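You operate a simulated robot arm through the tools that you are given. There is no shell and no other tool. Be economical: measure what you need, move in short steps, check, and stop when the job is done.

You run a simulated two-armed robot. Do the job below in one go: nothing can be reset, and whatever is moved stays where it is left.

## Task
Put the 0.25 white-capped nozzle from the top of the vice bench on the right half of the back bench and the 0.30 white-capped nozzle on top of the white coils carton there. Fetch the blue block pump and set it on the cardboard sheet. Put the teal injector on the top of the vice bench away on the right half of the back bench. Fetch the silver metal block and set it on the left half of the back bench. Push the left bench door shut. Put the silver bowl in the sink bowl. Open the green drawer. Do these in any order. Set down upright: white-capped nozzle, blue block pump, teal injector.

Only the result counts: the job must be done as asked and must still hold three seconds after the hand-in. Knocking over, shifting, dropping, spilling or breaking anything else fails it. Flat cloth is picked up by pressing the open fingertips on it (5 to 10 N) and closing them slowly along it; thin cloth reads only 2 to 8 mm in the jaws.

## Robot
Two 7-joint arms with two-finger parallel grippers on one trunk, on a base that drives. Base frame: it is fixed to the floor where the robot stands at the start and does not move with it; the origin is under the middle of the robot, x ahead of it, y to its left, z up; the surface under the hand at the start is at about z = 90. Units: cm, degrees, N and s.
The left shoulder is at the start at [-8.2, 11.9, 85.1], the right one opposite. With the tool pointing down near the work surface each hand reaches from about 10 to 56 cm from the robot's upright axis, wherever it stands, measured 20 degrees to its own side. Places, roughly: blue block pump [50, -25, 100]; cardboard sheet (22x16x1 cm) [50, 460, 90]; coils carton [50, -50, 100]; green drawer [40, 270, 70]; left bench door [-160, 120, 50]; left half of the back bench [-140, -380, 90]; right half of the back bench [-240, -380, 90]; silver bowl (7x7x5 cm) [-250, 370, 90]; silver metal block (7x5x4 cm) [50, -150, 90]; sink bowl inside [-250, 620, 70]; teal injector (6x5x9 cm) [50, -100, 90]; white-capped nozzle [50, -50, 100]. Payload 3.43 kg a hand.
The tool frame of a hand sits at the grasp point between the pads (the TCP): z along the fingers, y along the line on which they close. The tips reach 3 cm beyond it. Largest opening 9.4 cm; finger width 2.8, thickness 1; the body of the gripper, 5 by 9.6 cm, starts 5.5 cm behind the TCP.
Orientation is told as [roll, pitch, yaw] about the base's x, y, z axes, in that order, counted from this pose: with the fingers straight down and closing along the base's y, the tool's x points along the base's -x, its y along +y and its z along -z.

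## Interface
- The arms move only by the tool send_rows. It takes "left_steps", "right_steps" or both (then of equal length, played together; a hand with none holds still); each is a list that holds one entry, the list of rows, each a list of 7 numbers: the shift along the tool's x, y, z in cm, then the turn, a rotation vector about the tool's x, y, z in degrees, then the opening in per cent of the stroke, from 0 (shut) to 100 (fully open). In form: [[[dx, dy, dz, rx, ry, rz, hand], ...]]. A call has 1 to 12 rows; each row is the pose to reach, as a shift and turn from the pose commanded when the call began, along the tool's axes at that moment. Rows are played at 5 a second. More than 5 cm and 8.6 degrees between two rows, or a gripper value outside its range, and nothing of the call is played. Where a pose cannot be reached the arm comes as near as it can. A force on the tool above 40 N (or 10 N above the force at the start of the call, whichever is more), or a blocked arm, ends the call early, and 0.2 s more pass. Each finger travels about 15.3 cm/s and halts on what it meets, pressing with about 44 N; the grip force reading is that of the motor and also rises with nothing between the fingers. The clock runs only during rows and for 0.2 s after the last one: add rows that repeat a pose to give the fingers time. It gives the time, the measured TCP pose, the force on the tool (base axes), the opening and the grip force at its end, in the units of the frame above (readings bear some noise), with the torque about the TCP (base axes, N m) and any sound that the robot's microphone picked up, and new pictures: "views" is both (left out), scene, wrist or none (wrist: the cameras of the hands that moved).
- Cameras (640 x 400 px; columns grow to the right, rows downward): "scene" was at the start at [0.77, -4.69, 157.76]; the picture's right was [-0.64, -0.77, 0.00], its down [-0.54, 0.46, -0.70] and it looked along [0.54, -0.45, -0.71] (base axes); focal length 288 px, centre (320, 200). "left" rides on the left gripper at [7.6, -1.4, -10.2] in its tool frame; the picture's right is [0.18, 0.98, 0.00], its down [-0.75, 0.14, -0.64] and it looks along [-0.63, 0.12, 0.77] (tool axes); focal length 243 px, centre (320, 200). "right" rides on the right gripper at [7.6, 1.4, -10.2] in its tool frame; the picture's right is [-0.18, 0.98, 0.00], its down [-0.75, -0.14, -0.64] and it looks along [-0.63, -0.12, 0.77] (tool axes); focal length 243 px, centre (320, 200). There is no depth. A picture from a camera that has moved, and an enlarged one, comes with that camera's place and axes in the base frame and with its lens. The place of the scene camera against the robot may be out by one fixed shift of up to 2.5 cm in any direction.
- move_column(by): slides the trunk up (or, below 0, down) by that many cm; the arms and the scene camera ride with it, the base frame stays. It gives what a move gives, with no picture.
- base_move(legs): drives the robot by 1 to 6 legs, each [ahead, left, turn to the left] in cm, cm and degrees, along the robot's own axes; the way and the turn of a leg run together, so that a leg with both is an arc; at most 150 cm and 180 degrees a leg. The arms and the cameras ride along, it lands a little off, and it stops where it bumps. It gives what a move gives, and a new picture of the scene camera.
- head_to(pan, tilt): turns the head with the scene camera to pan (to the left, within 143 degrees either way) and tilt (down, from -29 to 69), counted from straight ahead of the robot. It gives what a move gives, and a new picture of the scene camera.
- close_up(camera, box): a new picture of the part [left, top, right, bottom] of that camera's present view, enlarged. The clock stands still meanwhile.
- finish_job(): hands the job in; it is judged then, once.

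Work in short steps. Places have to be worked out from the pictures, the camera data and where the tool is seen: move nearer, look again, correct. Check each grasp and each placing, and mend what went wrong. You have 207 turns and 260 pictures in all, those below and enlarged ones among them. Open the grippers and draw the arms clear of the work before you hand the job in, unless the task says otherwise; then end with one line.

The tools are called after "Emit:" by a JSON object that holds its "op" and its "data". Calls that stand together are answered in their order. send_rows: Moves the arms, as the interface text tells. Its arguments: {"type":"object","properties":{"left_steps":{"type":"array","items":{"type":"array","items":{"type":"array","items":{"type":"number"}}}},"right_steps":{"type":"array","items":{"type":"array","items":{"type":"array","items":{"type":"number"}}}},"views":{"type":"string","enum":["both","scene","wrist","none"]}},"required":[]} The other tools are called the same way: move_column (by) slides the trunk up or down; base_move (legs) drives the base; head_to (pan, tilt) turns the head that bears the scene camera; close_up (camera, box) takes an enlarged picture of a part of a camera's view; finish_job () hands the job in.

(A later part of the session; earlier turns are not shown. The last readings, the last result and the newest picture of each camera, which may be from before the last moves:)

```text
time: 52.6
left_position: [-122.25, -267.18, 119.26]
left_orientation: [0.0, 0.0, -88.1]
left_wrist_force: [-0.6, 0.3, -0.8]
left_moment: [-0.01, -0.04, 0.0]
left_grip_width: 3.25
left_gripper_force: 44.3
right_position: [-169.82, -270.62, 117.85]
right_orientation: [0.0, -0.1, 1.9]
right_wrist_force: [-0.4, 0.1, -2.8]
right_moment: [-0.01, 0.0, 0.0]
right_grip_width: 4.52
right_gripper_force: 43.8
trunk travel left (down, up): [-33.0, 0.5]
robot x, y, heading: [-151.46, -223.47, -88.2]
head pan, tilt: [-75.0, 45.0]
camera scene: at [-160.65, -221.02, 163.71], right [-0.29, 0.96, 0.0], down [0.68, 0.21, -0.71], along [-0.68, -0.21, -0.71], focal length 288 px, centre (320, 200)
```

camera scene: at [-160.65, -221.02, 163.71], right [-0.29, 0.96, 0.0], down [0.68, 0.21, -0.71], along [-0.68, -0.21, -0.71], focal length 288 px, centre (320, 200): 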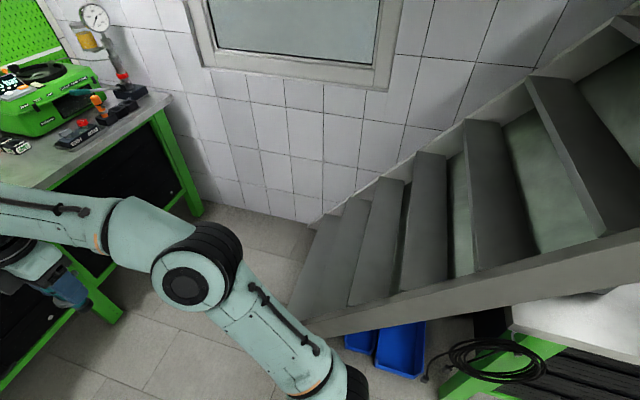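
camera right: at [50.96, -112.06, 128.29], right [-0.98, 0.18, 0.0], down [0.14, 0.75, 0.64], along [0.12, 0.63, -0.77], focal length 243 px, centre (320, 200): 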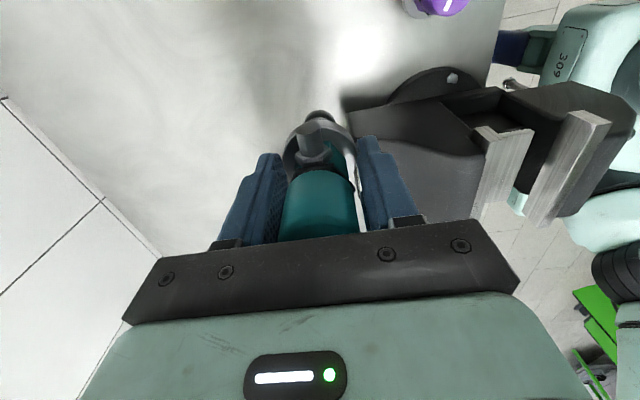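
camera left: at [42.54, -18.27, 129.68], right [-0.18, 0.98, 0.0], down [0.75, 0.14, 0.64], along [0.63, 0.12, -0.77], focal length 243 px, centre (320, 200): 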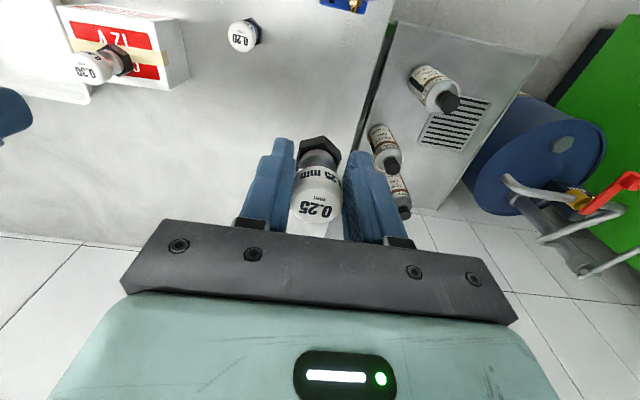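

Stair foot is at y≈-258, x<-212, so the aisle before the bench is clear. I drive in.

Emit:
{"op": "base_move", "data": {"legs": [[62, -18, -1.8], [18, -36, 0]]}}

Emit:
{"op": "head_to", "data": {"pan": -10, "tilt": 48}}

```text
time: 59.6
left_position: [-176.04, -349.08, 119.31]
left_orientation: [0.0, 0.0, -89.4]
left_wrist_force: [-0.3, -0.4, -0.2]
left_moment: [0.01, 0.0, 0.0]
left_grip_width: 3.25
left_gripper_force: 44.3
right_position: [-223.52, -351.25, 117.9]
right_orientation: [0.0, 0.0, 0.7]
right_wrist_force: [-0.3, -0.7, -3.0]
right_moment: [0.0, 0.02, -0.02]
right_grip_width: 4.5
right_gripper_force: 44.6
trunk travel left (down, up): [-33.0, 0.5]
robot x, y, heading: [-204.43, -304.93, -89.2]
head pan, tilt: [-75.0, 45.0]
camera scene: at [-213.32, -302.01, 163.7], right [-0.27, 0.96, 0.0], down [0.68, 0.19, -0.71], along [-0.68, -0.19, -0.71], focal length 288 px, centre (320, 200)
```

scene: 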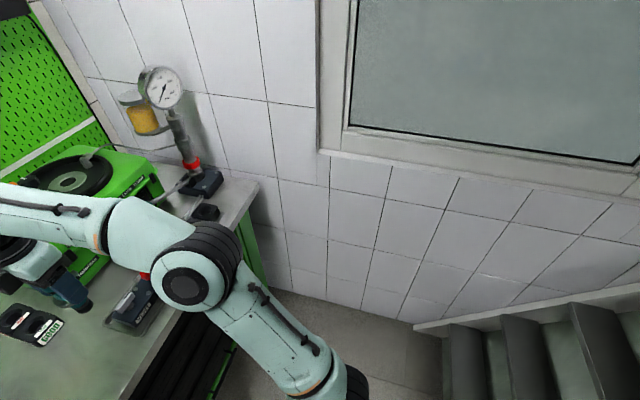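

```text
time: 60.9
left_position: [-176.03, -349.05, 119.39]
left_orientation: [0.0, 0.0, -89.4]
left_wrist_force: [-0.4, -1.4, -0.5]
left_moment: [0.02, 0.01, 0.02]
left_grip_width: 3.25
left_gripper_force: 44.0
right_position: [-223.68, -351.22, 117.89]
right_orientation: [0.0, 0.1, 0.6]
right_wrist_force: [-0.4, 0.5, -3.3]
right_moment: [-0.01, 0.02, -0.01]
right_grip_width: 4.49
right_gripper_force: 44.0
trunk travel left (down, up): [-33.0, 0.5]
robot x, y, heading: [-204.36, -304.94, -89.5]
head pan, tilt: [-10.0, 48.0]
camera scene: at [-206.79, -307.6, 163.28], right [-0.99, 0.16, 0.0], down [0.12, 0.73, -0.67], along [-0.11, -0.66, -0.74], focal length 288 px, centre (320, 200)
```

scene: 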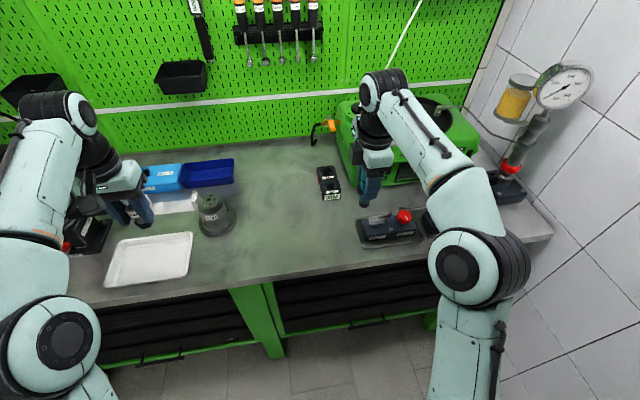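

Free spot on the right half is about x -200…-220, y -355…-368. I drive 6 cm closer, then position the injector over (-214,-360).

Emit:
{"op": "base_move", "data": {"legs": [[6, 0, -0.6]]}}

Emit:
{"op": "send_rows", "data": {"right_steps": [[[-4, -1, 2, 0, 0, 0, 0], [-8, -2, 4, 0, 0, 0, 0], [-9.7, -2.8, 8, 0, 0, 0, 0], [-9.7, -2.8, 12, 0, 0, 0, 0], [-9.7, -2.8, 16, 0, 0, 0, 0]]], "views": "both"}}

```text
time: 61.9
left_position: [-176.39, -355.03, 119.25]
left_orientation: [0.0, 0.1, -89.9]
left_wrist_force: [0.0, 0.1, -0.5]
left_moment: [0.01, -0.01, -0.02]
left_grip_width: 3.24
left_gripper_force: 43.8
right_position: [-224.06, -356.87, 117.95]
right_orientation: [0.0, -0.1, 0.0]
right_wrist_force: [-0.7, 0.8, -3.1]
right_moment: [0.02, 0.02, 0.0]
right_grip_width: 4.51
right_gripper_force: 44.0
trunk travel left (down, up): [-33.0, 0.5]
robot x, y, heading: [-204.36, -310.76, -89.8]
head pan, tilt: [-10.0, 48.0]
camera scene: at [-206.78, -313.35, 163.25], right [-0.98, 0.17, 0.0], down [0.13, 0.73, -0.67], along [-0.12, -0.66, -0.74], focal length 288 px, centre (320, 200)
```

scene: 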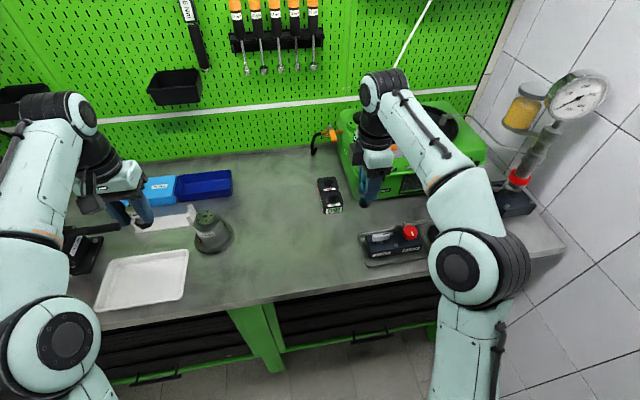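

```text
time: 63.1
left_position: [-176.32, -355.28, 119.3]
left_orientation: [-0.1, 0.0, -90.0]
left_wrist_force: [0.1, 0.7, 0.0]
left_moment: [-0.03, 0.02, 0.0]
left_grip_width: 3.24
left_gripper_force: 43.5
right_position: [-214.3, -359.79, 101.85]
right_orientation: [0.0, 0.0, -0.1]
right_wrist_force: [0.3, 0.0, -3.6]
right_moment: [0.03, 0.02, 0.02]
right_grip_width: 4.5
right_gripper_force: 43.7
trunk travel left (down, up): [-33.0, 0.5]
robot x, y, heading: [-204.55, -310.76, -89.9]
head pan, tilt: [-10.0, 48.0]
camera scene: at [-206.78, -313.55, 163.28], right [-0.98, 0.17, 0.0], down [0.13, 0.73, -0.67], along [-0.12, -0.66, -0.74], focal length 288 px, centre (320, 200)
camera right: at [-221.87, -358.37, 112.26], right [0.18, 0.98, 0.0], down [0.75, -0.14, 0.64], along [0.63, -0.12, -0.77], focal length 243 px, centre (320, 200)
```

scene: 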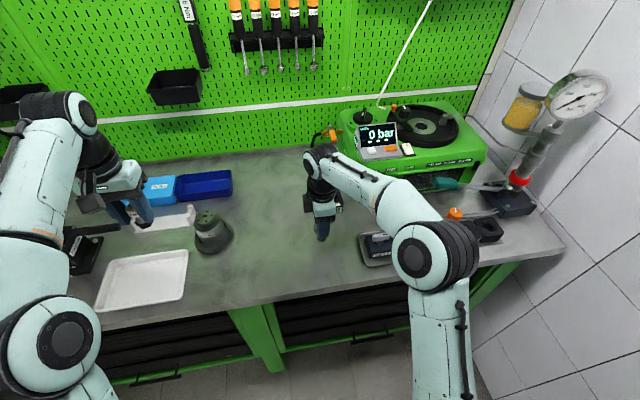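
right: 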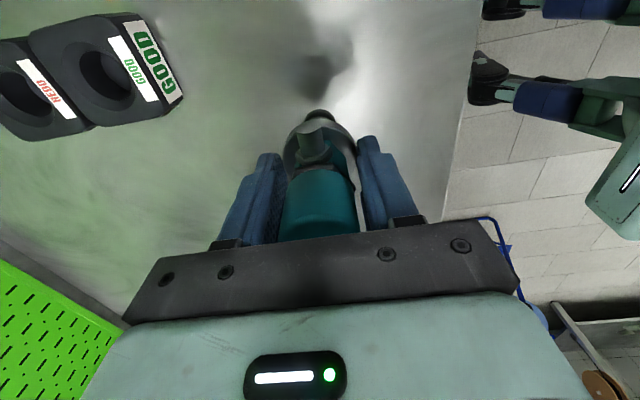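

Clear beneath. Lower to contact.

Emit:
{"op": "send_rows", "data": {"right_steps": [[[0, 0, 2.5, 0, 0, 0, 0], [0, 0, 3.3, 0, 0, 0, 0], [0, 0, 3.6, 0, 0, 0, 0], [0, 0, 3.8, 0, 0, 0, 0], [0, 0, 3.9, 0, 0, 0, 0]]], "views": "none"}}

```text
time: 64.3
left_position: [-176.32, -355.11, 119.49]
left_orientation: [-0.1, -0.1, -90.1]
left_wrist_force: [-0.8, -0.7, -1.0]
left_moment: [0.01, 0.02, -0.01]
left_grip_width: 3.28
left_gripper_force: 43.9
right_position: [-214.31, -359.82, 98.11]
right_orientation: [0.0, -0.1, 0.1]
right_wrist_force: [-1.1, 1.1, 4.7]
right_moment: [0.16, 0.04, 0.02]
right_grip_width: 4.49
right_gripper_force: 44.1
trunk travel left (down, up): [-33.0, 0.5]
robot x, y, heading: [-204.42, -310.93, -90.3]
head pan, tilt: [-10.0, 48.0]
```

Contact. Release gently and lift off.

Emit:
{"op": "send_rows", "data": {"right_steps": [[[0, 0, 0.05, 0, 0, 0, 10], [0, 0, 0.05, 0, 0, 0, 40], [0, 0, 0.05, 0, 0, 0, 60], [0, 0, 0, 0, 0, 0, 75], [0, 0, 0, 0, 0, 0, 75], [0, 0, -3, 0, 0, 0, 75], [0, 0, -7, 0, 0, 0, 75], [0, 0, -11, 0, 0, 0, 75], [0, 0, -15, 0, 0, 0, 75], [0, 0, -19, 0, 0, 0, 75], [4, 2, -21, 0, 0, 0, 75]]], "views": "both"}}

```text
time: 66.7
left_position: [-176.52, -355.04, 119.4]
left_orientation: [0.0, -0.1, -90.0]
left_wrist_force: [0.3, -0.2, -1.3]
left_moment: [0.01, -0.05, 0.0]
left_grip_width: 3.28
left_gripper_force: 43.5
right_position: [-218.69, -357.49, 119.12]
right_orientation: [0.0, -0.1, 0.1]
right_wrist_force: [-0.6, 0.3, -0.1]
right_moment: [0.0, -0.02, 0.01]
right_grip_width: 7.03
right_gripper_force: 0.1
trunk travel left (down, up): [-33.0, 0.5]
robot x, y, heading: [-204.56, -310.54, -89.9]
head pan, tilt: [-10.0, 48.0]
camera scene: at [-207.02, -313.28, 163.28], right [-0.98, 0.17, 0.0], down [0.13, 0.73, -0.67], along [-0.12, -0.66, -0.74], focal length 288 px, centre (320, 200)
camera right: at [-226.28, -355.99, 129.38], right [0.18, 0.98, 0.0], down [0.75, -0.14, 0.64], along [0.63, -0.12, -0.77], focal length 243 px, centre (320, 200)
```

scene: 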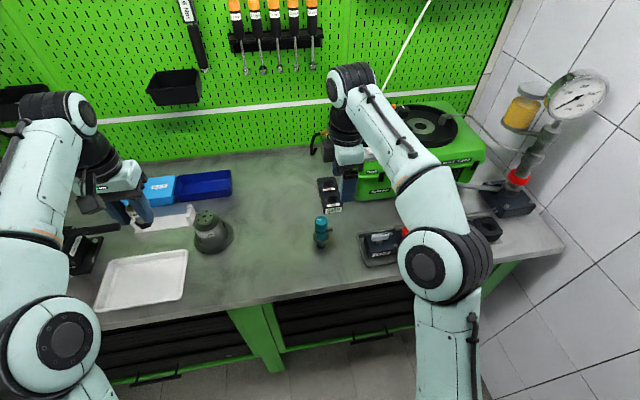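
right: 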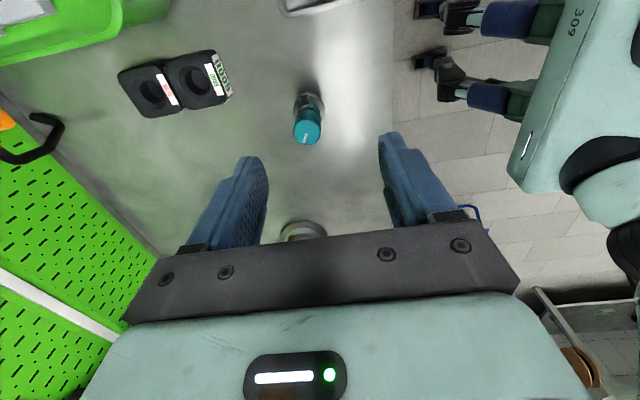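

Injector upright on the right half. Now the left hand carries the 0.25 nozzle to (-201.5,-358).

Emit:
{"op": "send_rows", "data": {"left_steps": [[[0, -5, 0, 0, 0, 0, 0], [0, -10, 0, 0, 0, 0, 0], [0, -15, 0, 0, 0, 0, 0], [-1, -19.5, 1, 0, 0, 0, 0], [-2, -23, 3, 0, 0, 0, 0], [-3, -25.1, 6, 0, 0, 0, 0], [-3, -25.1, 11, 0, 0, 0, 0], [-3, -25.1, 16, 0, 0, 0, 0], [-3, -25.1, 20.5, 0, 0, 0, 0]]], "views": "both"}}

```text
time: 68.7
left_position: [-201.45, -358.1, 98.69]
left_orientation: [0.1, 0.0, -90.0]
left_wrist_force: [0.4, -0.8, -1.4]
left_moment: [0.05, 0.0, -0.03]
left_grip_width: 3.24
left_gripper_force: 43.8
right_position: [-218.61, -357.57, 119.01]
right_orientation: [0.1, 0.0, 0.0]
right_wrist_force: [0.1, -0.5, 0.6]
right_moment: [0.0, 0.01, 0.02]
right_grip_width: 7.07
right_gripper_force: 0.2
trunk travel left (down, up): [-33.0, 0.5]
robot x, y, heading: [-204.35, -310.4, -90.2]
head pan, tilt: [-10.0, 48.0]
camera scene: at [-206.78, -313.49, 163.28], right [-0.98, 0.17, 0.0], down [0.13, 0.73, -0.67], along [-0.12, -0.66, -0.74], focal length 288 px, centre (320, 200)
camera left: at [-202.99, -350.43, 108.97], right [0.98, 0.18, 0.0], down [0.14, -0.75, 0.64], along [0.12, -0.63, -0.77], focal length 243 px, centre (320, 200)
```

scene: 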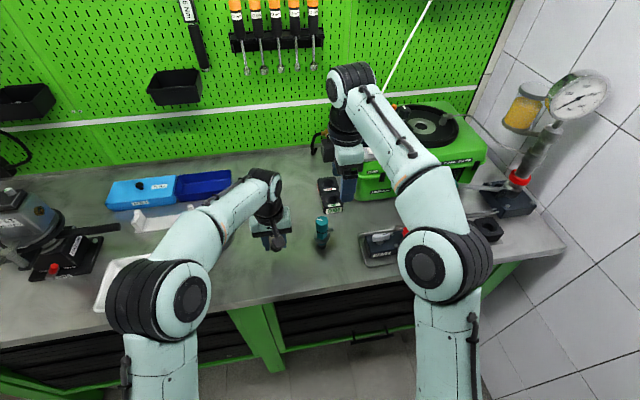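
left: 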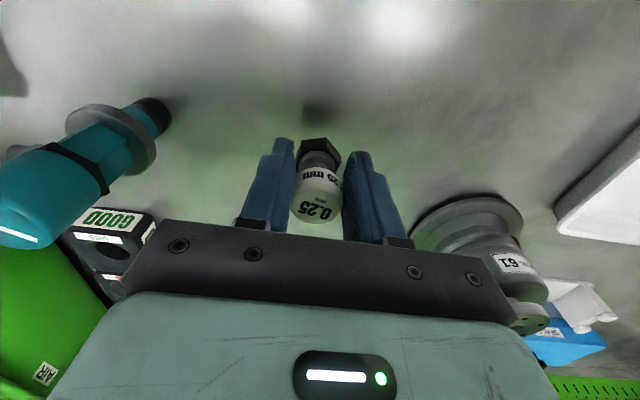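

Clear on both sides. Lower to contact.

Emit:
{"op": "send_rows", "data": {"left_steps": [[[0, 0, 2.4, 0, 0, 0, 0], [0, 0, 3.0, 0, 0, 0, 0], [0, 0, 3.3, 0, 0, 0, 0], [0, 0, 3.45, 0, 0, 0, 0], [0, 0, 3.45, 0, 0, 0, 0]]], "views": "none"}}

```text
time: 69.9
left_position: [-201.48, -358.15, 95.36]
left_orientation: [0.0, 0.0, -90.0]
left_wrist_force: [0.8, 0.4, -0.9]
left_moment: [-0.03, -0.02, -0.01]
left_grip_width: 3.26
left_gripper_force: 43.7
right_position: [-218.34, -357.5, 119.01]
right_orientation: [-0.1, 0.0, 0.0]
right_wrist_force: [-0.3, -0.6, -0.3]
right_moment: [0.0, 0.01, 0.0]
right_grip_width: 7.07
right_gripper_force: 0.0
trunk travel left (down, up): [-33.0, 0.5]
robot x, y, heading: [-204.78, -310.44, -90.2]
head pan, tilt: [-10.0, 48.0]
```

Emit:
{"op": "send_rows", "data": {"left_steps": [[[0, 0, 0.15, 0, 0, 0, 0], [0, 0, 0.15, 0, 0, 0, 0]]], "views": "none"}}

```text
time: 70.5
left_position: [-201.47, -358.11, 95.21]
left_orientation: [0.0, -0.1, -90.0]
left_wrist_force: [0.3, 0.3, 5.6]
left_moment: [0.05, -0.04, 0.0]
left_grip_width: 3.25
left_gripper_force: 43.5
right_position: [-218.42, -357.66, 119.06]
right_orientation: [0.0, -0.1, 0.0]
right_wrist_force: [-0.1, 0.7, -0.4]
right_moment: [-0.02, 0.02, 0.02]
right_grip_width: 7.07
right_gripper_force: 0.1
trunk travel left (down, up): [-33.0, 0.5]
robot x, y, heading: [-204.57, -310.68, -89.9]
head pan, tilt: [-10.0, 48.0]
```

Contact at 5.6 N. Release and lift.

Emit:
{"op": "send_rows", "data": {"left_steps": [[[0, 0, 0, 0, 0, 0, 15], [0, 0, 0, 0, 0, 0, 40], [0, 0, 0, 0, 0, 0, 60], [0, 0, 0, 0, 0, 0, 60], [0, 0, -3, 0, 0, 0, 60], [0, 0, -7, 0, 0, 0, 60], [0, 0, -11, 0, 0, 0, 60], [0, 0, -15, 0, 0, 0, 60], [0, 0, -19, 0, 0, 0, 60], [2, 4, -21, 0, 0, 0, 60], [4, 8, -22, 0, 0, 0, 60], [6, 12, -22, 0, 0, 0, 60]]], "views": "both"}}

```text
time: 73.1
left_position: [-189.36, -351.98, 117.3]
left_orientation: [0.0, 0.0, -90.0]
left_wrist_force: [-0.3, 0.0, 0.6]
left_moment: [0.02, 0.04, -0.02]
left_grip_width: 5.64
left_gripper_force: 0.0
right_position: [-218.36, -357.54, 119.0]
right_orientation: [0.0, 0.0, 0.0]
right_wrist_force: [0.9, 0.4, 0.5]
right_moment: [-0.02, 0.02, -0.01]
right_grip_width: 7.07
right_gripper_force: 0.1
trunk travel left (down, up): [-33.0, 0.5]
robot x, y, heading: [-204.3, -310.57, -90.1]
head pan, tilt: [-10.0, 48.0]
camera scene: at [-206.64, -313.36, 163.28], right [-0.98, 0.17, 0.0], down [0.13, 0.73, -0.67], along [-0.12, -0.66, -0.74], focal length 288 px, centre (320, 200)
camera left: at [-190.85, -344.3, 127.46], right [0.98, 0.18, 0.0], down [0.14, -0.75, 0.64], along [0.12, -0.63, -0.77], focal length 243 px, centre (320, 200)
```

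scene: 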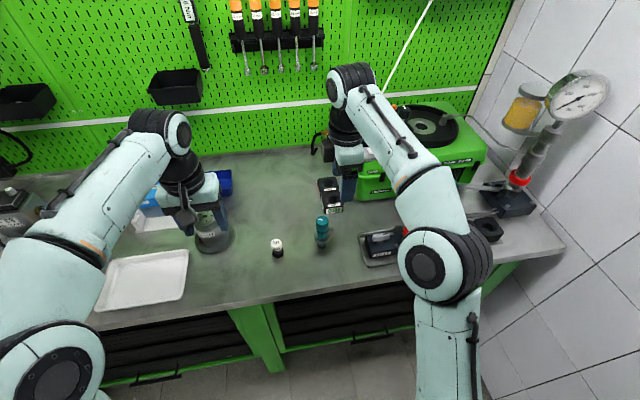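
left: 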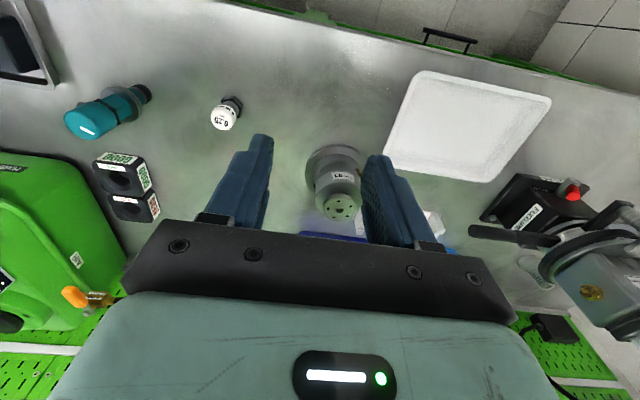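

Both placed upright. Next I fetch the silver block; I drive back out and face the vice bench's far end.

Emit:
{"op": "base_move", "data": {"legs": [[-18, 36, 0], [-62, 18, 0], [-70, 55, 0], [0, 0, 90], [70, 0, 0]]}}

Emit:
{"op": "head_to", "data": {"pan": 0, "tilt": 40}}

```text
time: 92.1
left_position: [13.38, -143.83, 117.25]
left_orientation: [-0.1, 0.1, 0.4]
left_wrist_force: [-0.1, 0.6, -0.3]
left_moment: [0.04, 0.01, 0.02]
left_grip_width: 5.64
left_gripper_force: 0.0
right_position: [19.27, -172.79, 118.99]
right_orientation: [0.0, -0.1, 90.5]
right_wrist_force: [0.1, -0.5, 0.0]
right_moment: [0.01, 0.0, 0.02]
right_grip_width: 7.04
right_gripper_force: 0.0
trunk travel left (down, up): [-33.0, 0.5]
robot x, y, heading: [-27.7, -158.89, 0.2]
head pan, tilt: [-10.0, 48.0]
camera scene: at [-25.57, -159.83, 163.28], right [-0.17, -0.99, 0.0], down [-0.73, 0.12, -0.67], along [0.66, -0.11, -0.74], focal length 288 px, centre (320, 200)
```

scene: 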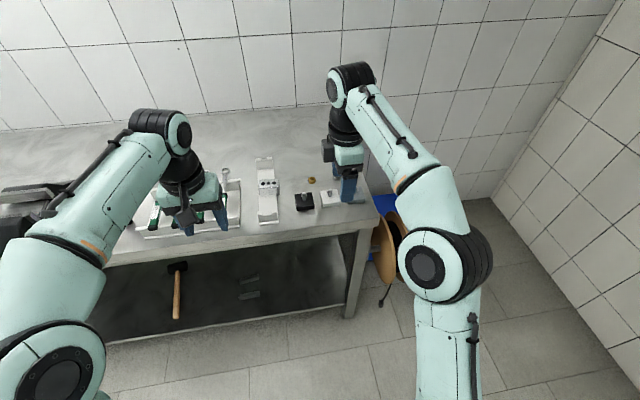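

```text
time: 92.8
left_position: [13.38, -143.81, 117.24]
left_orientation: [0.0, 0.0, 0.4]
left_wrist_force: [0.5, -1.0, -0.7]
left_moment: [0.0, -0.01, -0.02]
left_grip_width: 5.62
left_gripper_force: 0.0
right_position: [19.24, -172.84, 119.09]
right_orientation: [0.0, 0.0, 90.5]
right_wrist_force: [0.7, 0.2, 0.3]
right_moment: [0.0, 0.03, 0.0]
right_grip_width: 7.03
right_gripper_force: 0.0
trunk travel left (down, up): [-33.0, 0.5]
robot x, y, heading: [-27.85, -158.87, 0.0]
head pan, tilt: [0.0, 40.0]
camera scene: at [-24.8, -158.47, 164.43], right [0.01, -1.0, 0.0], down [-0.64, 0.0, -0.77], along [0.77, 0.0, -0.64], focal length 288 px, centre (320, 200)
```

scene: 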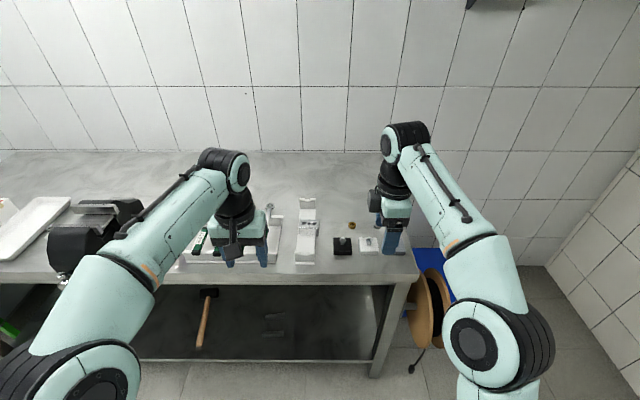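

Emit:
{"op": "close_up", "data": {"camera": "scene", "box": [240, 180, 432, 300]}}

Emit:
{"op": "close_up", "data": {"camera": "right", "box": [0, 0, 640, 400]}}

Emit:
{"op": "close_up", "data": {"camera": "left", "box": [0, 0, 640, 400]}}

```text
3.33 times, centred on (336, 240) of scene
camera zoom: at [-24.8, -158.47, 164.43], right [0.01, -1.0, 0.0], down [-0.64, 0.0, -0.77], along [0.77, 0.0, -0.64], focal length 961 px, centre (267, 67)
```

zoom: 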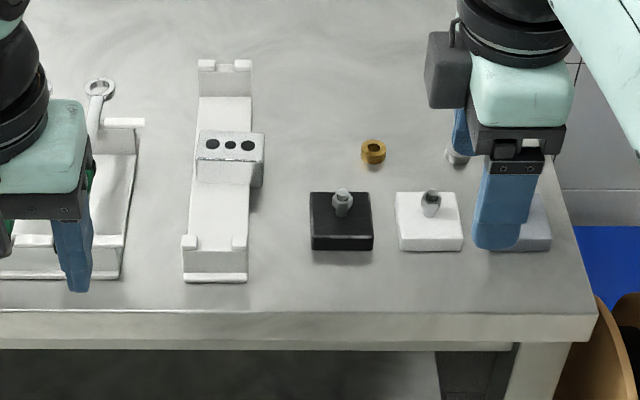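

```text
1.00 times, centred on (320, 200) of right (not enlarged: the box is as wide or as high as the picture)
camera zoom: at [17.87, -180.4, 129.35], right [-0.98, 0.18, 0.0], down [0.14, 0.75, 0.64], along [0.11, 0.63, -0.77], focal length 243 px, centre (320, 200)
```

zoom: 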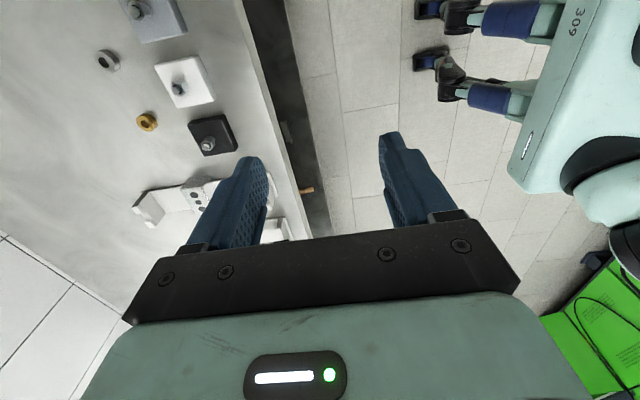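

```text
1.00 times, centred on (320, 200) of left (not enlarged: the box is as wide or as high as the picture)
camera zoom: at [5.78, -145.29, 127.45], right [-0.19, 0.98, 0.0], down [0.75, 0.15, 0.64], along [0.63, 0.12, -0.77], focal length 243 px, centre (320, 200)
```

zoom: 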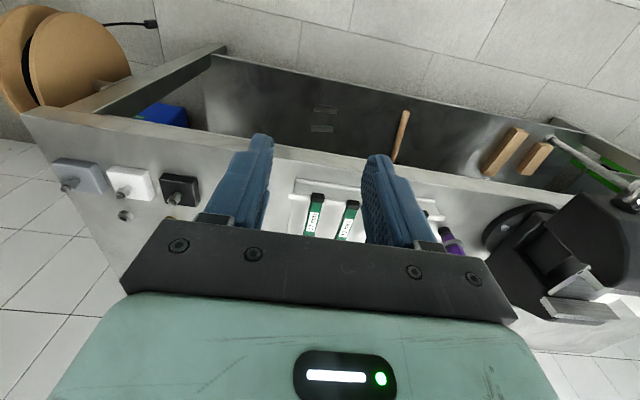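

The silver block with three holes sits on a white holder at about (45,-155). I drive so the right hand can reach it and look from above.

Emit:
{"op": "base_move", "data": {"legs": [[29, 19, 0]]}}

Emit:
{"op": "close_up", "data": {"camera": "right", "box": [0, 0, 640, 400]}}

```text
time: 95.1
left_position: [42.22, -124.66, 117.2]
left_orientation: [0.0, -0.1, 0.4]
left_wrist_force: [0.4, -0.3, 0.2]
left_moment: [0.02, 0.0, 0.03]
left_grip_width: 5.64
left_gripper_force: 0.1
right_position: [48.12, -153.57, 119.0]
right_orientation: [0.0, 0.0, 90.5]
right_wrist_force: [-0.1, -0.3, 0.0]
right_moment: [-0.06, 0.0, -0.01]
right_grip_width: 7.04
right_gripper_force: 0.1
trunk travel left (down, up): [-33.0, 0.5]
robot x, y, heading: [0.94, -139.53, 0.3]
head pan, tilt: [0.0, 40.0]
camera scene: at [4.11, -139.2, 164.42], right [0.01, -1.0, 0.0], down [-0.64, 0.0, -0.77], along [0.77, 0.01, -0.64], focal length 288 px, centre (320, 200)
```

scene: 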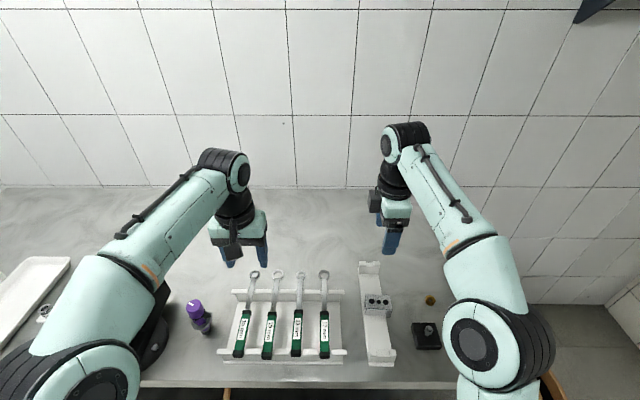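

```text
1.00 times, centred on (320, 200) of right (not enlarged: the box is as wide or as high as the picture)
camera zoom: at [46.78, -161.14, 129.34], right [-0.98, 0.18, 0.0], down [0.14, 0.75, 0.64], along [0.11, 0.63, -0.77], focal length 243 px, centre (320, 200)
```

zoom: 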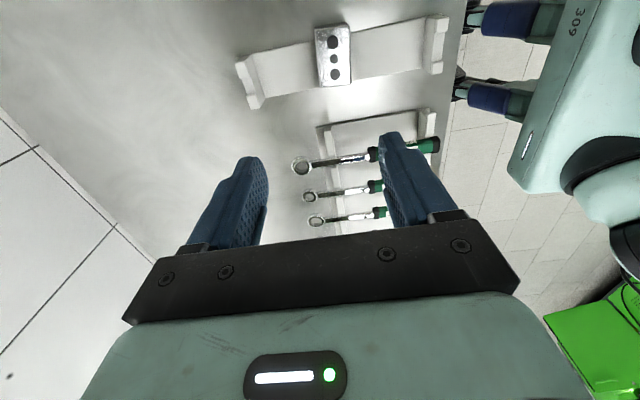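

Emit:
{"op": "close_up", "data": {"camera": "right", "box": [220, 0, 460, 150]}}

Emit:
{"op": "close_up", "data": {"camera": "scene", "box": [330, 250, 450, 370]}}

```text
2.67 times, centred on (340, 75) of right
camera zoom: at [46.78, -161.14, 129.34], right [-0.98, 0.18, 0.0], down [0.14, 0.75, 0.64], along [0.11, 0.63, -0.77], focal length 647 px, centre (267, 533)
```

zoom: 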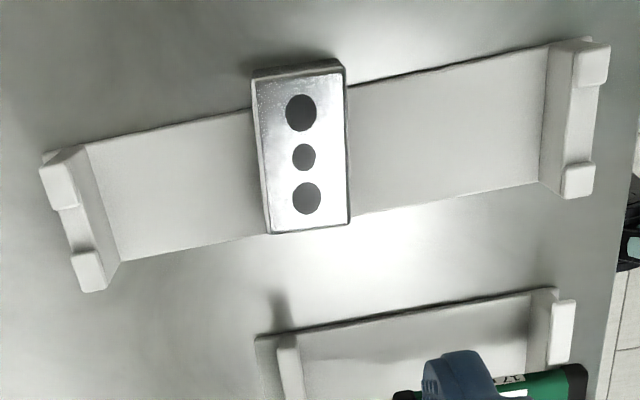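

```text
3.33 times, centred on (390, 310) of scene
camera zoom: at [4.11, -139.2, 164.42], right [0.01, -1.0, 0.0], down [-0.64, 0.0, -0.77], along [0.77, 0.01, -0.64], focal length 961 px, centre (87, -167)
```

zoom: 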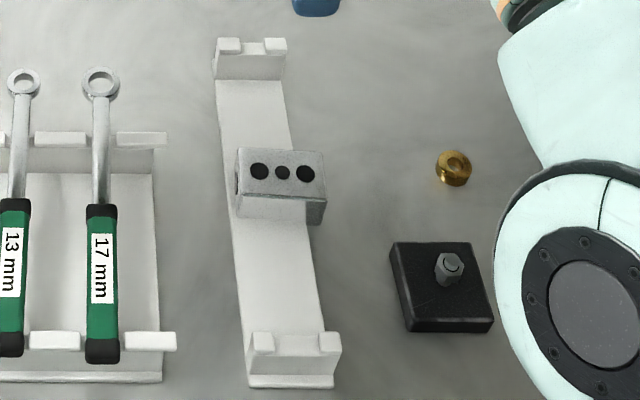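

Block center ≈ (45.9,-155.2), skewed 3°. I align above it and look again.

Emit:
{"op": "send_rows", "data": {"right_steps": [[[1.6, 2.2, 3, 0, 0, 3.5, 85], [1.6, 2.2, 7, 0, 0, 3.5, 85], [1.6, 2.2, 11, 0, 0, 3.5, 85], [1.6, 2.2, 14, 0, 0, 3.5, 85]]], "views": "wrist"}}

Emit:
{"op": "close_up", "data": {"camera": "scene", "box": [310, 210, 470, 370]}}

```text
time: 96.1
left_position: [42.39, -124.61, 117.17]
left_orientation: [0.0, 0.0, 0.4]
left_wrist_force: [-0.4, 0.0, -0.3]
left_moment: [-0.01, 0.0, -0.04]
left_grip_width: 5.63
left_gripper_force: 0.1
right_position: [45.82, -155.26, 104.99]
right_orientation: [0.1, -0.1, 86.9]
right_wrist_force: [-0.4, -1.1, 0.2]
right_moment: [-0.02, -0.02, 0.02]
right_grip_width: 7.98
right_gripper_force: 0.2
trunk travel left (down, up): [-33.0, 0.5]
robot x, y, heading: [0.92, -139.63, 0.5]
head pan, tilt: [0.0, 40.0]
camera right: at [44.09, -162.7, 115.31], right [-0.97, 0.24, 0.0], down [0.18, 0.74, 0.64], along [0.15, 0.62, -0.77], focal length 243 px, centre (320, 200)
```

right: 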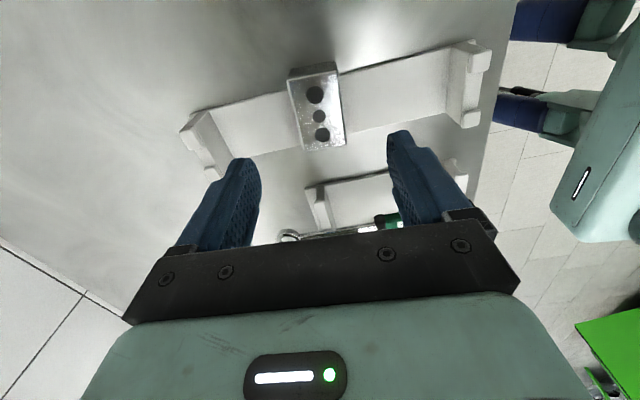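

```text
2.50 times, centred on (390, 290) of scene
camera zoom: at [4.14, -139.21, 164.43], right [0.01, -1.0, 0.0], down [-0.64, 0.0, -0.77], along [0.77, 0.01, -0.64], focal length 721 px, centre (145, -25)
```

zoom: 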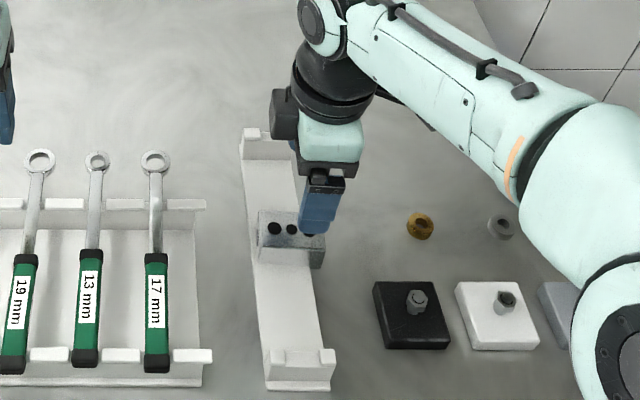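

Aligned. Descend with tips staying above the holder floor, close and check before lifting.

Emit:
{"op": "send_rows", "data": {"right_steps": [[[0.2, 0, 4, 0, 0, 2, 85], [0.2, 0, 8, 0, 0, 2, 85], [0.2, 0, 9.8, 0, 0, 2, 85], [0.2, 0, 9.8, 0, 0, 2, 60], [0.2, 0, 9.8, 0, 0, 2, 30], [0.2, 0, 9.8, 0, 0, 2, 0], [0.2, 0, 9.8, 0, 0, 2, 0]]], "views": "wrist"}}

```text
time: 97.7
left_position: [42.44, -124.55, 117.3]
left_orientation: [0.0, 0.1, 0.4]
left_wrist_force: [0.5, -0.7, 0.7]
left_moment: [0.03, 0.0, -0.04]
left_grip_width: 5.63
left_gripper_force: 0.1
right_position: [45.85, -155.48, 95.21]
right_orientation: [0.0, 0.0, 84.9]
right_wrist_force: [0.9, -0.2, -0.8]
right_moment: [0.04, -0.01, -0.02]
right_grip_width: 4.37
right_gripper_force: 44.1
trunk travel left (down, up): [-33.0, 0.5]
robot x, y, heading: [1.3, -139.72, 0.3]
head pan, tilt: [0.0, 40.0]
camera right: at [43.86, -162.86, 105.5], right [-0.96, 0.27, 0.0], down [0.21, 0.74, 0.64], along [0.17, 0.62, -0.77], focal length 243 px, centre (320, 200)
```

right: 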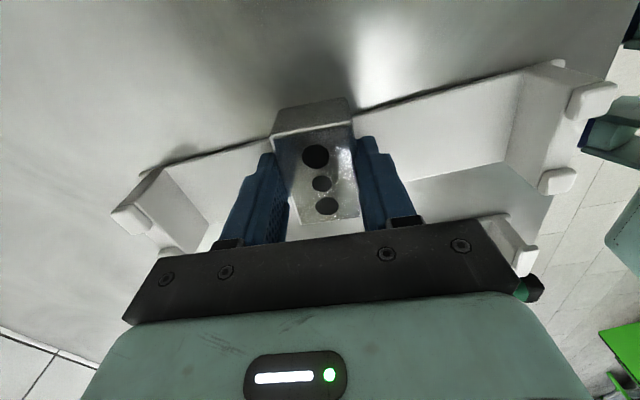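

Gripped (4.4 cm). Lift straight up.

Emit:
{"op": "send_rows", "data": {"right_steps": [[[0, 0, -1, 0, 0, 0, 0], [0, 0, -3, 0, 0, 0, 0], [0, 0, -7, 0, 0, 0, 0], [0, 0, -11, 0, 0, 0, 0], [0, 0, -15, 0, 0, 0, 0], [0, 0, -19, 0, 0, 0, 0], [0, 0, -23, 0, 0, 0, 0]]], "views": "both"}}

```text
time: 99.3
left_position: [42.4, -124.56, 117.24]
left_orientation: [0.0, 0.0, 0.4]
left_wrist_force: [0.1, 0.5, -0.4]
left_moment: [-0.02, 0.01, -0.02]
left_grip_width: 5.64
left_gripper_force: 0.0
right_position: [45.95, -155.37, 118.47]
right_orientation: [0.0, 0.0, 84.9]
right_wrist_force: [0.3, 0.2, -2.5]
right_moment: [-0.01, 0.03, 0.02]
right_grip_width: 4.36
right_gripper_force: 44.2
trunk travel left (down, up): [-33.0, 0.5]
robot x, y, heading: [1.05, -139.61, 0.5]
head pan, tilt: [0.0, 40.0]
camera scene: at [4.16, -139.18, 164.43], right [0.01, -1.0, 0.0], down [-0.64, 0.0, -0.77], along [0.77, 0.01, -0.64], focal length 288 px, centre (320, 200)
camera right: at [43.87, -162.77, 128.72], right [-0.96, 0.27, 0.0], down [0.21, 0.74, 0.64], along [0.17, 0.62, -0.77], focal length 243 px, centre (320, 200)
```

scene: 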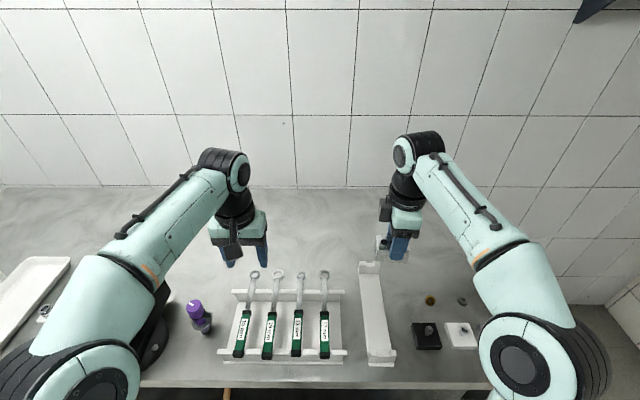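
right: 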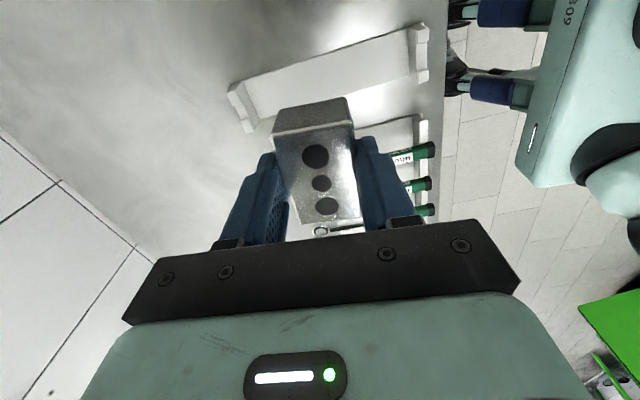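

Block held, holder undisturbed. Drive to the back bench's left half.

Emit:
{"op": "base_move", "data": {"legs": [[-70, 0, 0], [0, 0, -90.5], [80, -75, 0], [75, -20, 0]]}}

Emit:
{"op": "head_to", "data": {"pan": 0, "tilt": 48}}

```text
time: 117.4
left_position: [-152.14, -334.78, 117.18]
left_orientation: [0.1, 0.0, -90.8]
left_wrist_force: [0.4, 0.7, -0.7]
left_moment: [-0.03, 0.01, 0.0]
left_grip_width: 5.63
left_gripper_force: 0.0
right_position: [-183.08, -337.67, 118.31]
right_orientation: [0.0, 0.0, -6.3]
right_wrist_force: [0.7, 0.1, -1.8]
right_moment: [0.0, 0.03, 0.05]
right_grip_width: 4.33
right_gripper_force: 44.5
trunk travel left (down, up): [-33.0, 0.5]
robot x, y, heading: [-166.36, -293.11, -90.9]
head pan, tilt: [0.0, 40.0]
camera scene: at [-167.51, -296.74, 164.42], right [-1.0, 0.01, 0.0], down [0.01, 0.64, -0.77], along [-0.01, -0.77, -0.64], focal length 288 px, centre (320, 200)
```

scene: 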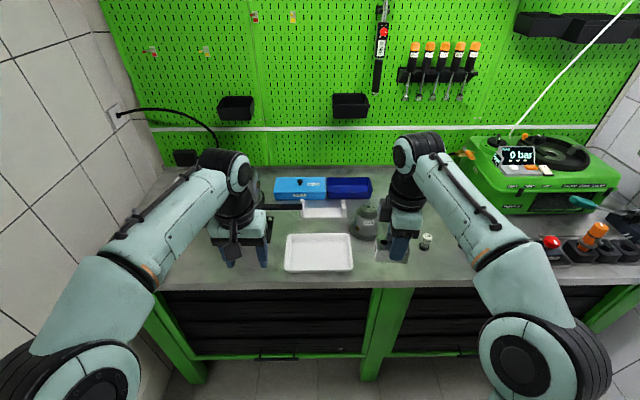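

```text
time: 118.1
left_position: [-152.19, -334.86, 117.31]
left_orientation: [0.0, 0.0, -90.8]
left_wrist_force: [-0.1, -0.4, 0.9]
left_moment: [-0.02, 0.0, -0.01]
left_grip_width: 5.65
left_gripper_force: 0.1
right_position: [-182.95, -337.71, 118.33]
right_orientation: [0.0, 0.0, -6.3]
right_wrist_force: [0.0, 0.0, -2.3]
right_moment: [0.0, -0.01, 0.01]
right_grip_width: 4.35
right_gripper_force: 44.1
trunk travel left (down, up): [-33.0, 0.5]
robot x, y, heading: [-166.39, -293.55, -90.8]
head pan, tilt: [0.0, 48.0]
camera scene: at [-167.51, -296.15, 163.29], right [-1.0, 0.01, 0.0], down [0.01, 0.74, -0.67], along [-0.01, -0.67, -0.74], focal length 288 px, centre (320, 200)
```

scene: 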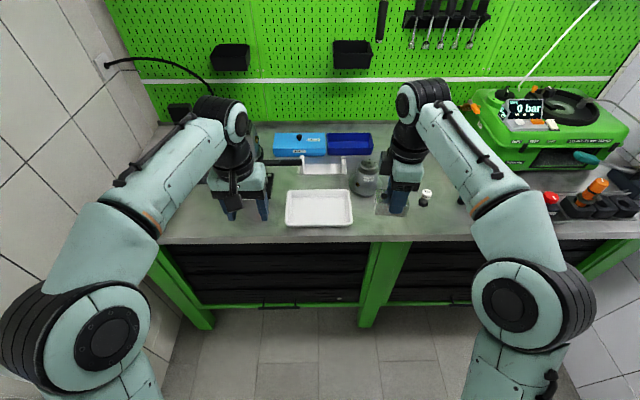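

The bench middle appears nearer x≈-186, so I want a spot further left, beside the tray. I check with the left wrist camera.

Emit:
{"op": "close_up", "data": {"camera": "left", "box": [0, 0, 640, 400]}}

```text
1.00 times, centred on (320, 200) of left (not enlarged: the box is as wide or as high as the picture)
camera zoom: at [-153.55, -327.15, 127.46], right [0.99, 0.17, 0.0], down [0.13, -0.76, 0.64], along [0.11, -0.63, -0.77], focal length 243 px, centre (320, 200)
```

zoom: 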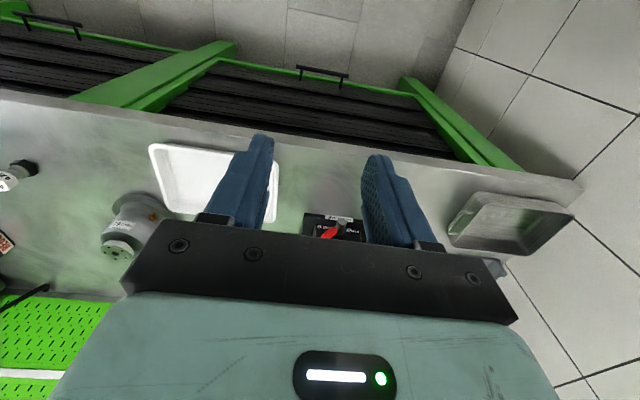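

Free strip at about (-138,-354) in front of/right of the tool, clearly left half. I shift and turn left 30° so the right hand gets there with the left arm out of the way.

Emit:
{"op": "base_move", "data": {"legs": [[9, 15, 30]]}}

Emit:
{"op": "close_up", "data": {"camera": "right", "box": [0, 0, 640, 400]}}

```text
time: 120.0
left_position: [-116.77, -326.98, 117.15]
left_orientation: [0.0, 0.1, -60.8]
left_wrist_force: [0.4, 1.2, -0.6]
left_moment: [0.01, -0.01, 0.02]
left_grip_width: 5.65
left_gripper_force: 0.0
right_position: [-141.93, -345.03, 118.37]
right_orientation: [-0.1, 0.0, 23.9]
right_wrist_force: [0.1, 0.5, -3.3]
right_moment: [0.0, 0.05, 0.01]
right_grip_width: 4.38
right_gripper_force: 43.8
trunk travel left (down, up): [-33.0, 0.5]
robot x, y, heading: [-150.04, -298.13, -60.6]
head pan, tilt: [0.0, 48.0]
camera scene: at [-149.34, -300.68, 163.28], right [-0.87, -0.49, 0.0], down [-0.36, 0.65, -0.67], along [0.33, -0.58, -0.74], focal length 288 px, centre (320, 200)
```

scene: 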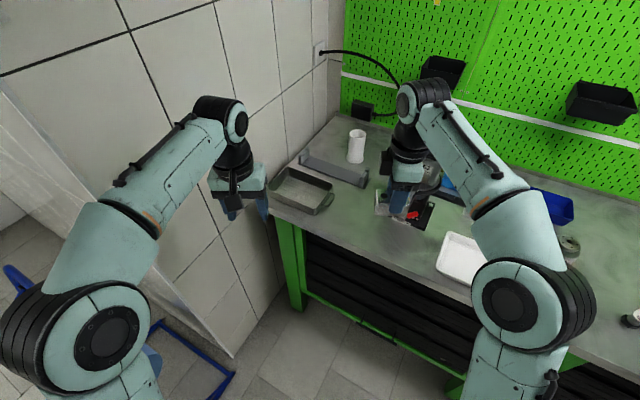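

```text
1.00 times, centred on (320, 200) of right (not enlarged: the box is as wide or as high as the picture)
camera zoom: at [-149.49, -346.73, 128.66], right [-0.23, 0.97, 0.0], down [0.75, 0.17, 0.64], along [0.63, 0.15, -0.77], focal length 243 px, centre (320, 200)
```

zoom: 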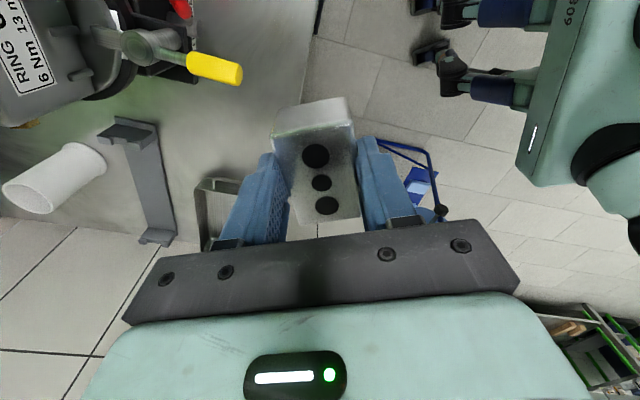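

Emit:
{"op": "close_up", "data": {"camera": "scene", "box": [260, 120, 500, 270]}}

```text
2.67 times, centred on (380, 195) of scene
camera zoom: at [-149.34, -300.68, 163.28], right [-0.87, -0.49, 0.0], down [-0.36, 0.65, -0.67], along [0.33, -0.58, -0.74], focal length 769 px, centre (160, 213)
```

zoom: 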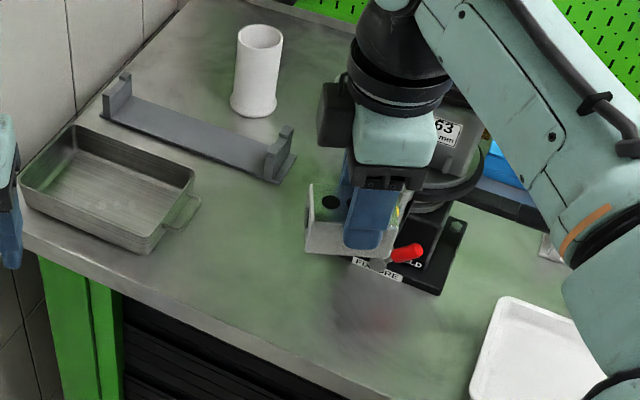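

The tool's yellow lever tip is near (-144,-351,109), so I choose (-129.5,-353.5). First pull the left hand back a bit, drive 5 cm ahead, then move the block sideways at height and down.

Emit:
{"op": "send_rows", "data": {"left_steps": [[[4, -1, 0, 0, 0, 0, 60], [8, -2, 0, 0, 0, 0, 60], [11, -3, 0, 0, 0, 0, 60]]], "views": "none"}}

Emit:
{"op": "base_move", "data": {"legs": [[5, 0, 0]]}}

```text
time: 120.8
left_position: [-124.77, -319.03, 117.16]
left_orientation: [0.0, -0.1, -60.7]
left_wrist_force: [-0.3, -0.3, 0.7]
left_moment: [-0.02, 0.0, 0.04]
left_grip_width: 5.64
left_gripper_force: 0.1
right_position: [-142.03, -344.89, 118.25]
right_orientation: [0.0, -0.1, 23.8]
right_wrist_force: [0.3, 0.3, -3.4]
right_moment: [0.0, 0.01, 0.01]
right_grip_width: 4.31
right_gripper_force: 43.9
trunk travel left (down, up): [-33.0, 0.5]
robot x, y, heading: [-149.84, -298.46, -60.6]
head pan, tilt: [0.0, 48.0]
```

```text
time: 121.8
left_position: [-122.31, -323.24, 117.17]
left_orientation: [0.1, -0.1, -60.7]
left_wrist_force: [0.3, 0.7, -0.1]
left_moment: [0.03, 0.0, 0.04]
left_grip_width: 5.66
left_gripper_force: 0.0
right_position: [-139.64, -349.26, 118.41]
right_orientation: [-0.1, 0.0, 23.8]
right_wrist_force: [0.4, 0.6, -3.1]
right_moment: [0.02, -0.01, 0.03]
right_grip_width: 4.33
right_gripper_force: 44.2
trunk travel left (down, up): [-33.0, 0.5]
robot x, y, heading: [-147.36, -302.54, -60.4]
head pan, tilt: [0.0, 48.0]
camera scene: at [-147.0, -304.84, 163.24], right [-0.87, -0.49, 0.0], down [-0.36, 0.65, -0.67], along [0.33, -0.58, -0.74], focal length 288 px, centre (320, 200)
```

scene: 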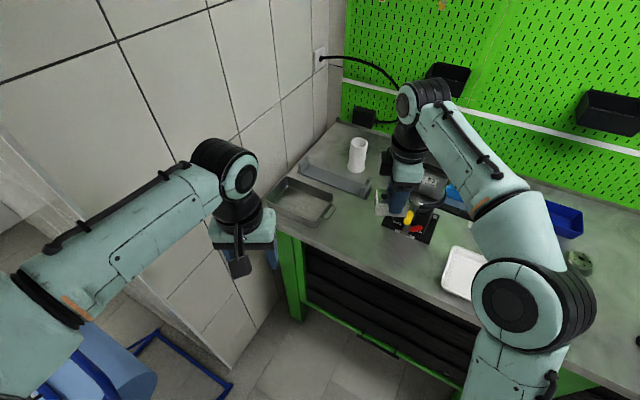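

Emit:
{"op": "send_rows", "data": {"right_steps": [[[-2.5, -2.6, 0, 0, 0, 0, 0], [-5, -5.2, 0, 0, 0, 0, 0], [-7.5, -7.9, 0, 0, 0, 0, 0], [-7.5, -7.9, 4.5, 0, 0, 0, 0], [-7.5, -7.9, 9, 0, 0, 0, 0], [-7.5, -7.9, 14, 0, 0, 0, 0], [-7.5, -7.9, 17, 0, 0, 0, 0]]], "views": "both"}}

```text
time: 123.4
left_position: [-122.23, -323.39, 117.27]
left_orientation: [0.0, -0.1, -60.7]
left_wrist_force: [0.3, -0.2, -0.6]
left_moment: [0.0, -0.01, 0.0]
left_grip_width: 5.66
left_gripper_force: 0.1
right_position: [-129.44, -353.45, 101.25]
right_orientation: [0.0, -0.1, 23.8]
right_wrist_force: [-1.0, 0.3, -2.1]
right_moment: [-0.01, -0.03, 0.02]
right_grip_width: 4.36
right_gripper_force: 44.1
right hand out of reach, approached as far as the arm can: row 3, 4
trunk travel left (down, up): [-33.0, 0.5]
robot x, y, heading: [-147.41, -302.88, -60.7]
head pan, tilt: [0.0, 48.0]
camera scene: at [-146.87, -305.04, 163.29], right [-0.87, -0.49, 0.0], down [-0.36, 0.65, -0.67], along [0.33, -0.58, -0.74], focal length 288 px, centre (320, 200)
camera right: at [-137.07, -355.27, 111.63], right [-0.23, 0.97, 0.0], down [0.75, 0.18, 0.64], along [0.63, 0.15, -0.77], focal length 243 px, centre (320, 200)
```

scene: 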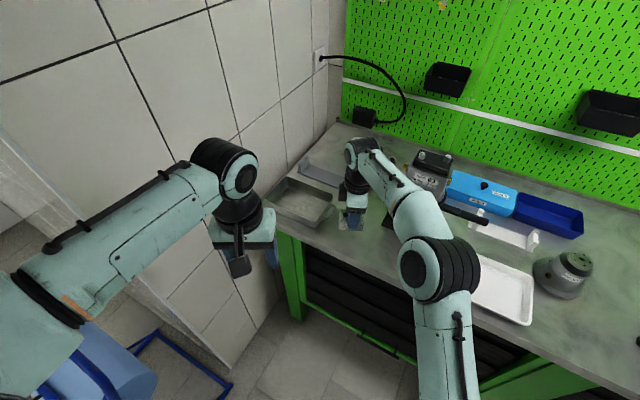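
right: 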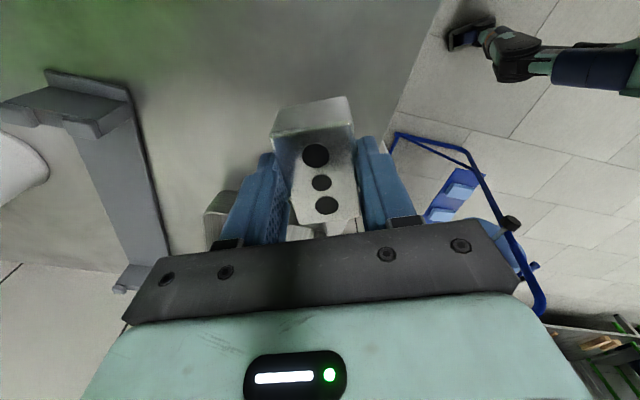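

Area beneath is clear. Lower slowly to contact.

Emit:
{"op": "send_rows", "data": {"right_steps": [[[0, 0, 4, 0, 0, 0, 0], [0, 0, 5.8, 0, 0, 0, 0], [0, 0, 6.2, 0, 0, 0, 0], [0, 0, 6.5, 0, 0, 0, 0], [0, 0, 6.7, 0, 0, 0, 0], [0, 0, 6.7, 0, 0, 0, 0]]], "views": "none"}}

```text
time: 124.8
left_position: [-122.37, -323.05, 117.38]
left_orientation: [0.0, -0.3, -60.7]
left_wrist_force: [0.3, 0.5, -1.5]
left_moment: [0.03, 0.0, 0.03]
left_grip_width: 5.63
left_gripper_force: 0.1
right_position: [-129.61, -353.42, 95.1]
right_orientation: [-0.6, -0.2, 23.8]
right_wrist_force: [-4.9, 0.6, 33.0]
right_moment: [0.25, 0.39, 0.03]
right_grip_width: 4.35
right_gripper_force: 43.0
trunk travel left (down, up): [-33.0, 0.5]
robot x, y, heading: [-147.67, -302.38, -60.6]
head pan, tilt: [0.0, 48.0]
```

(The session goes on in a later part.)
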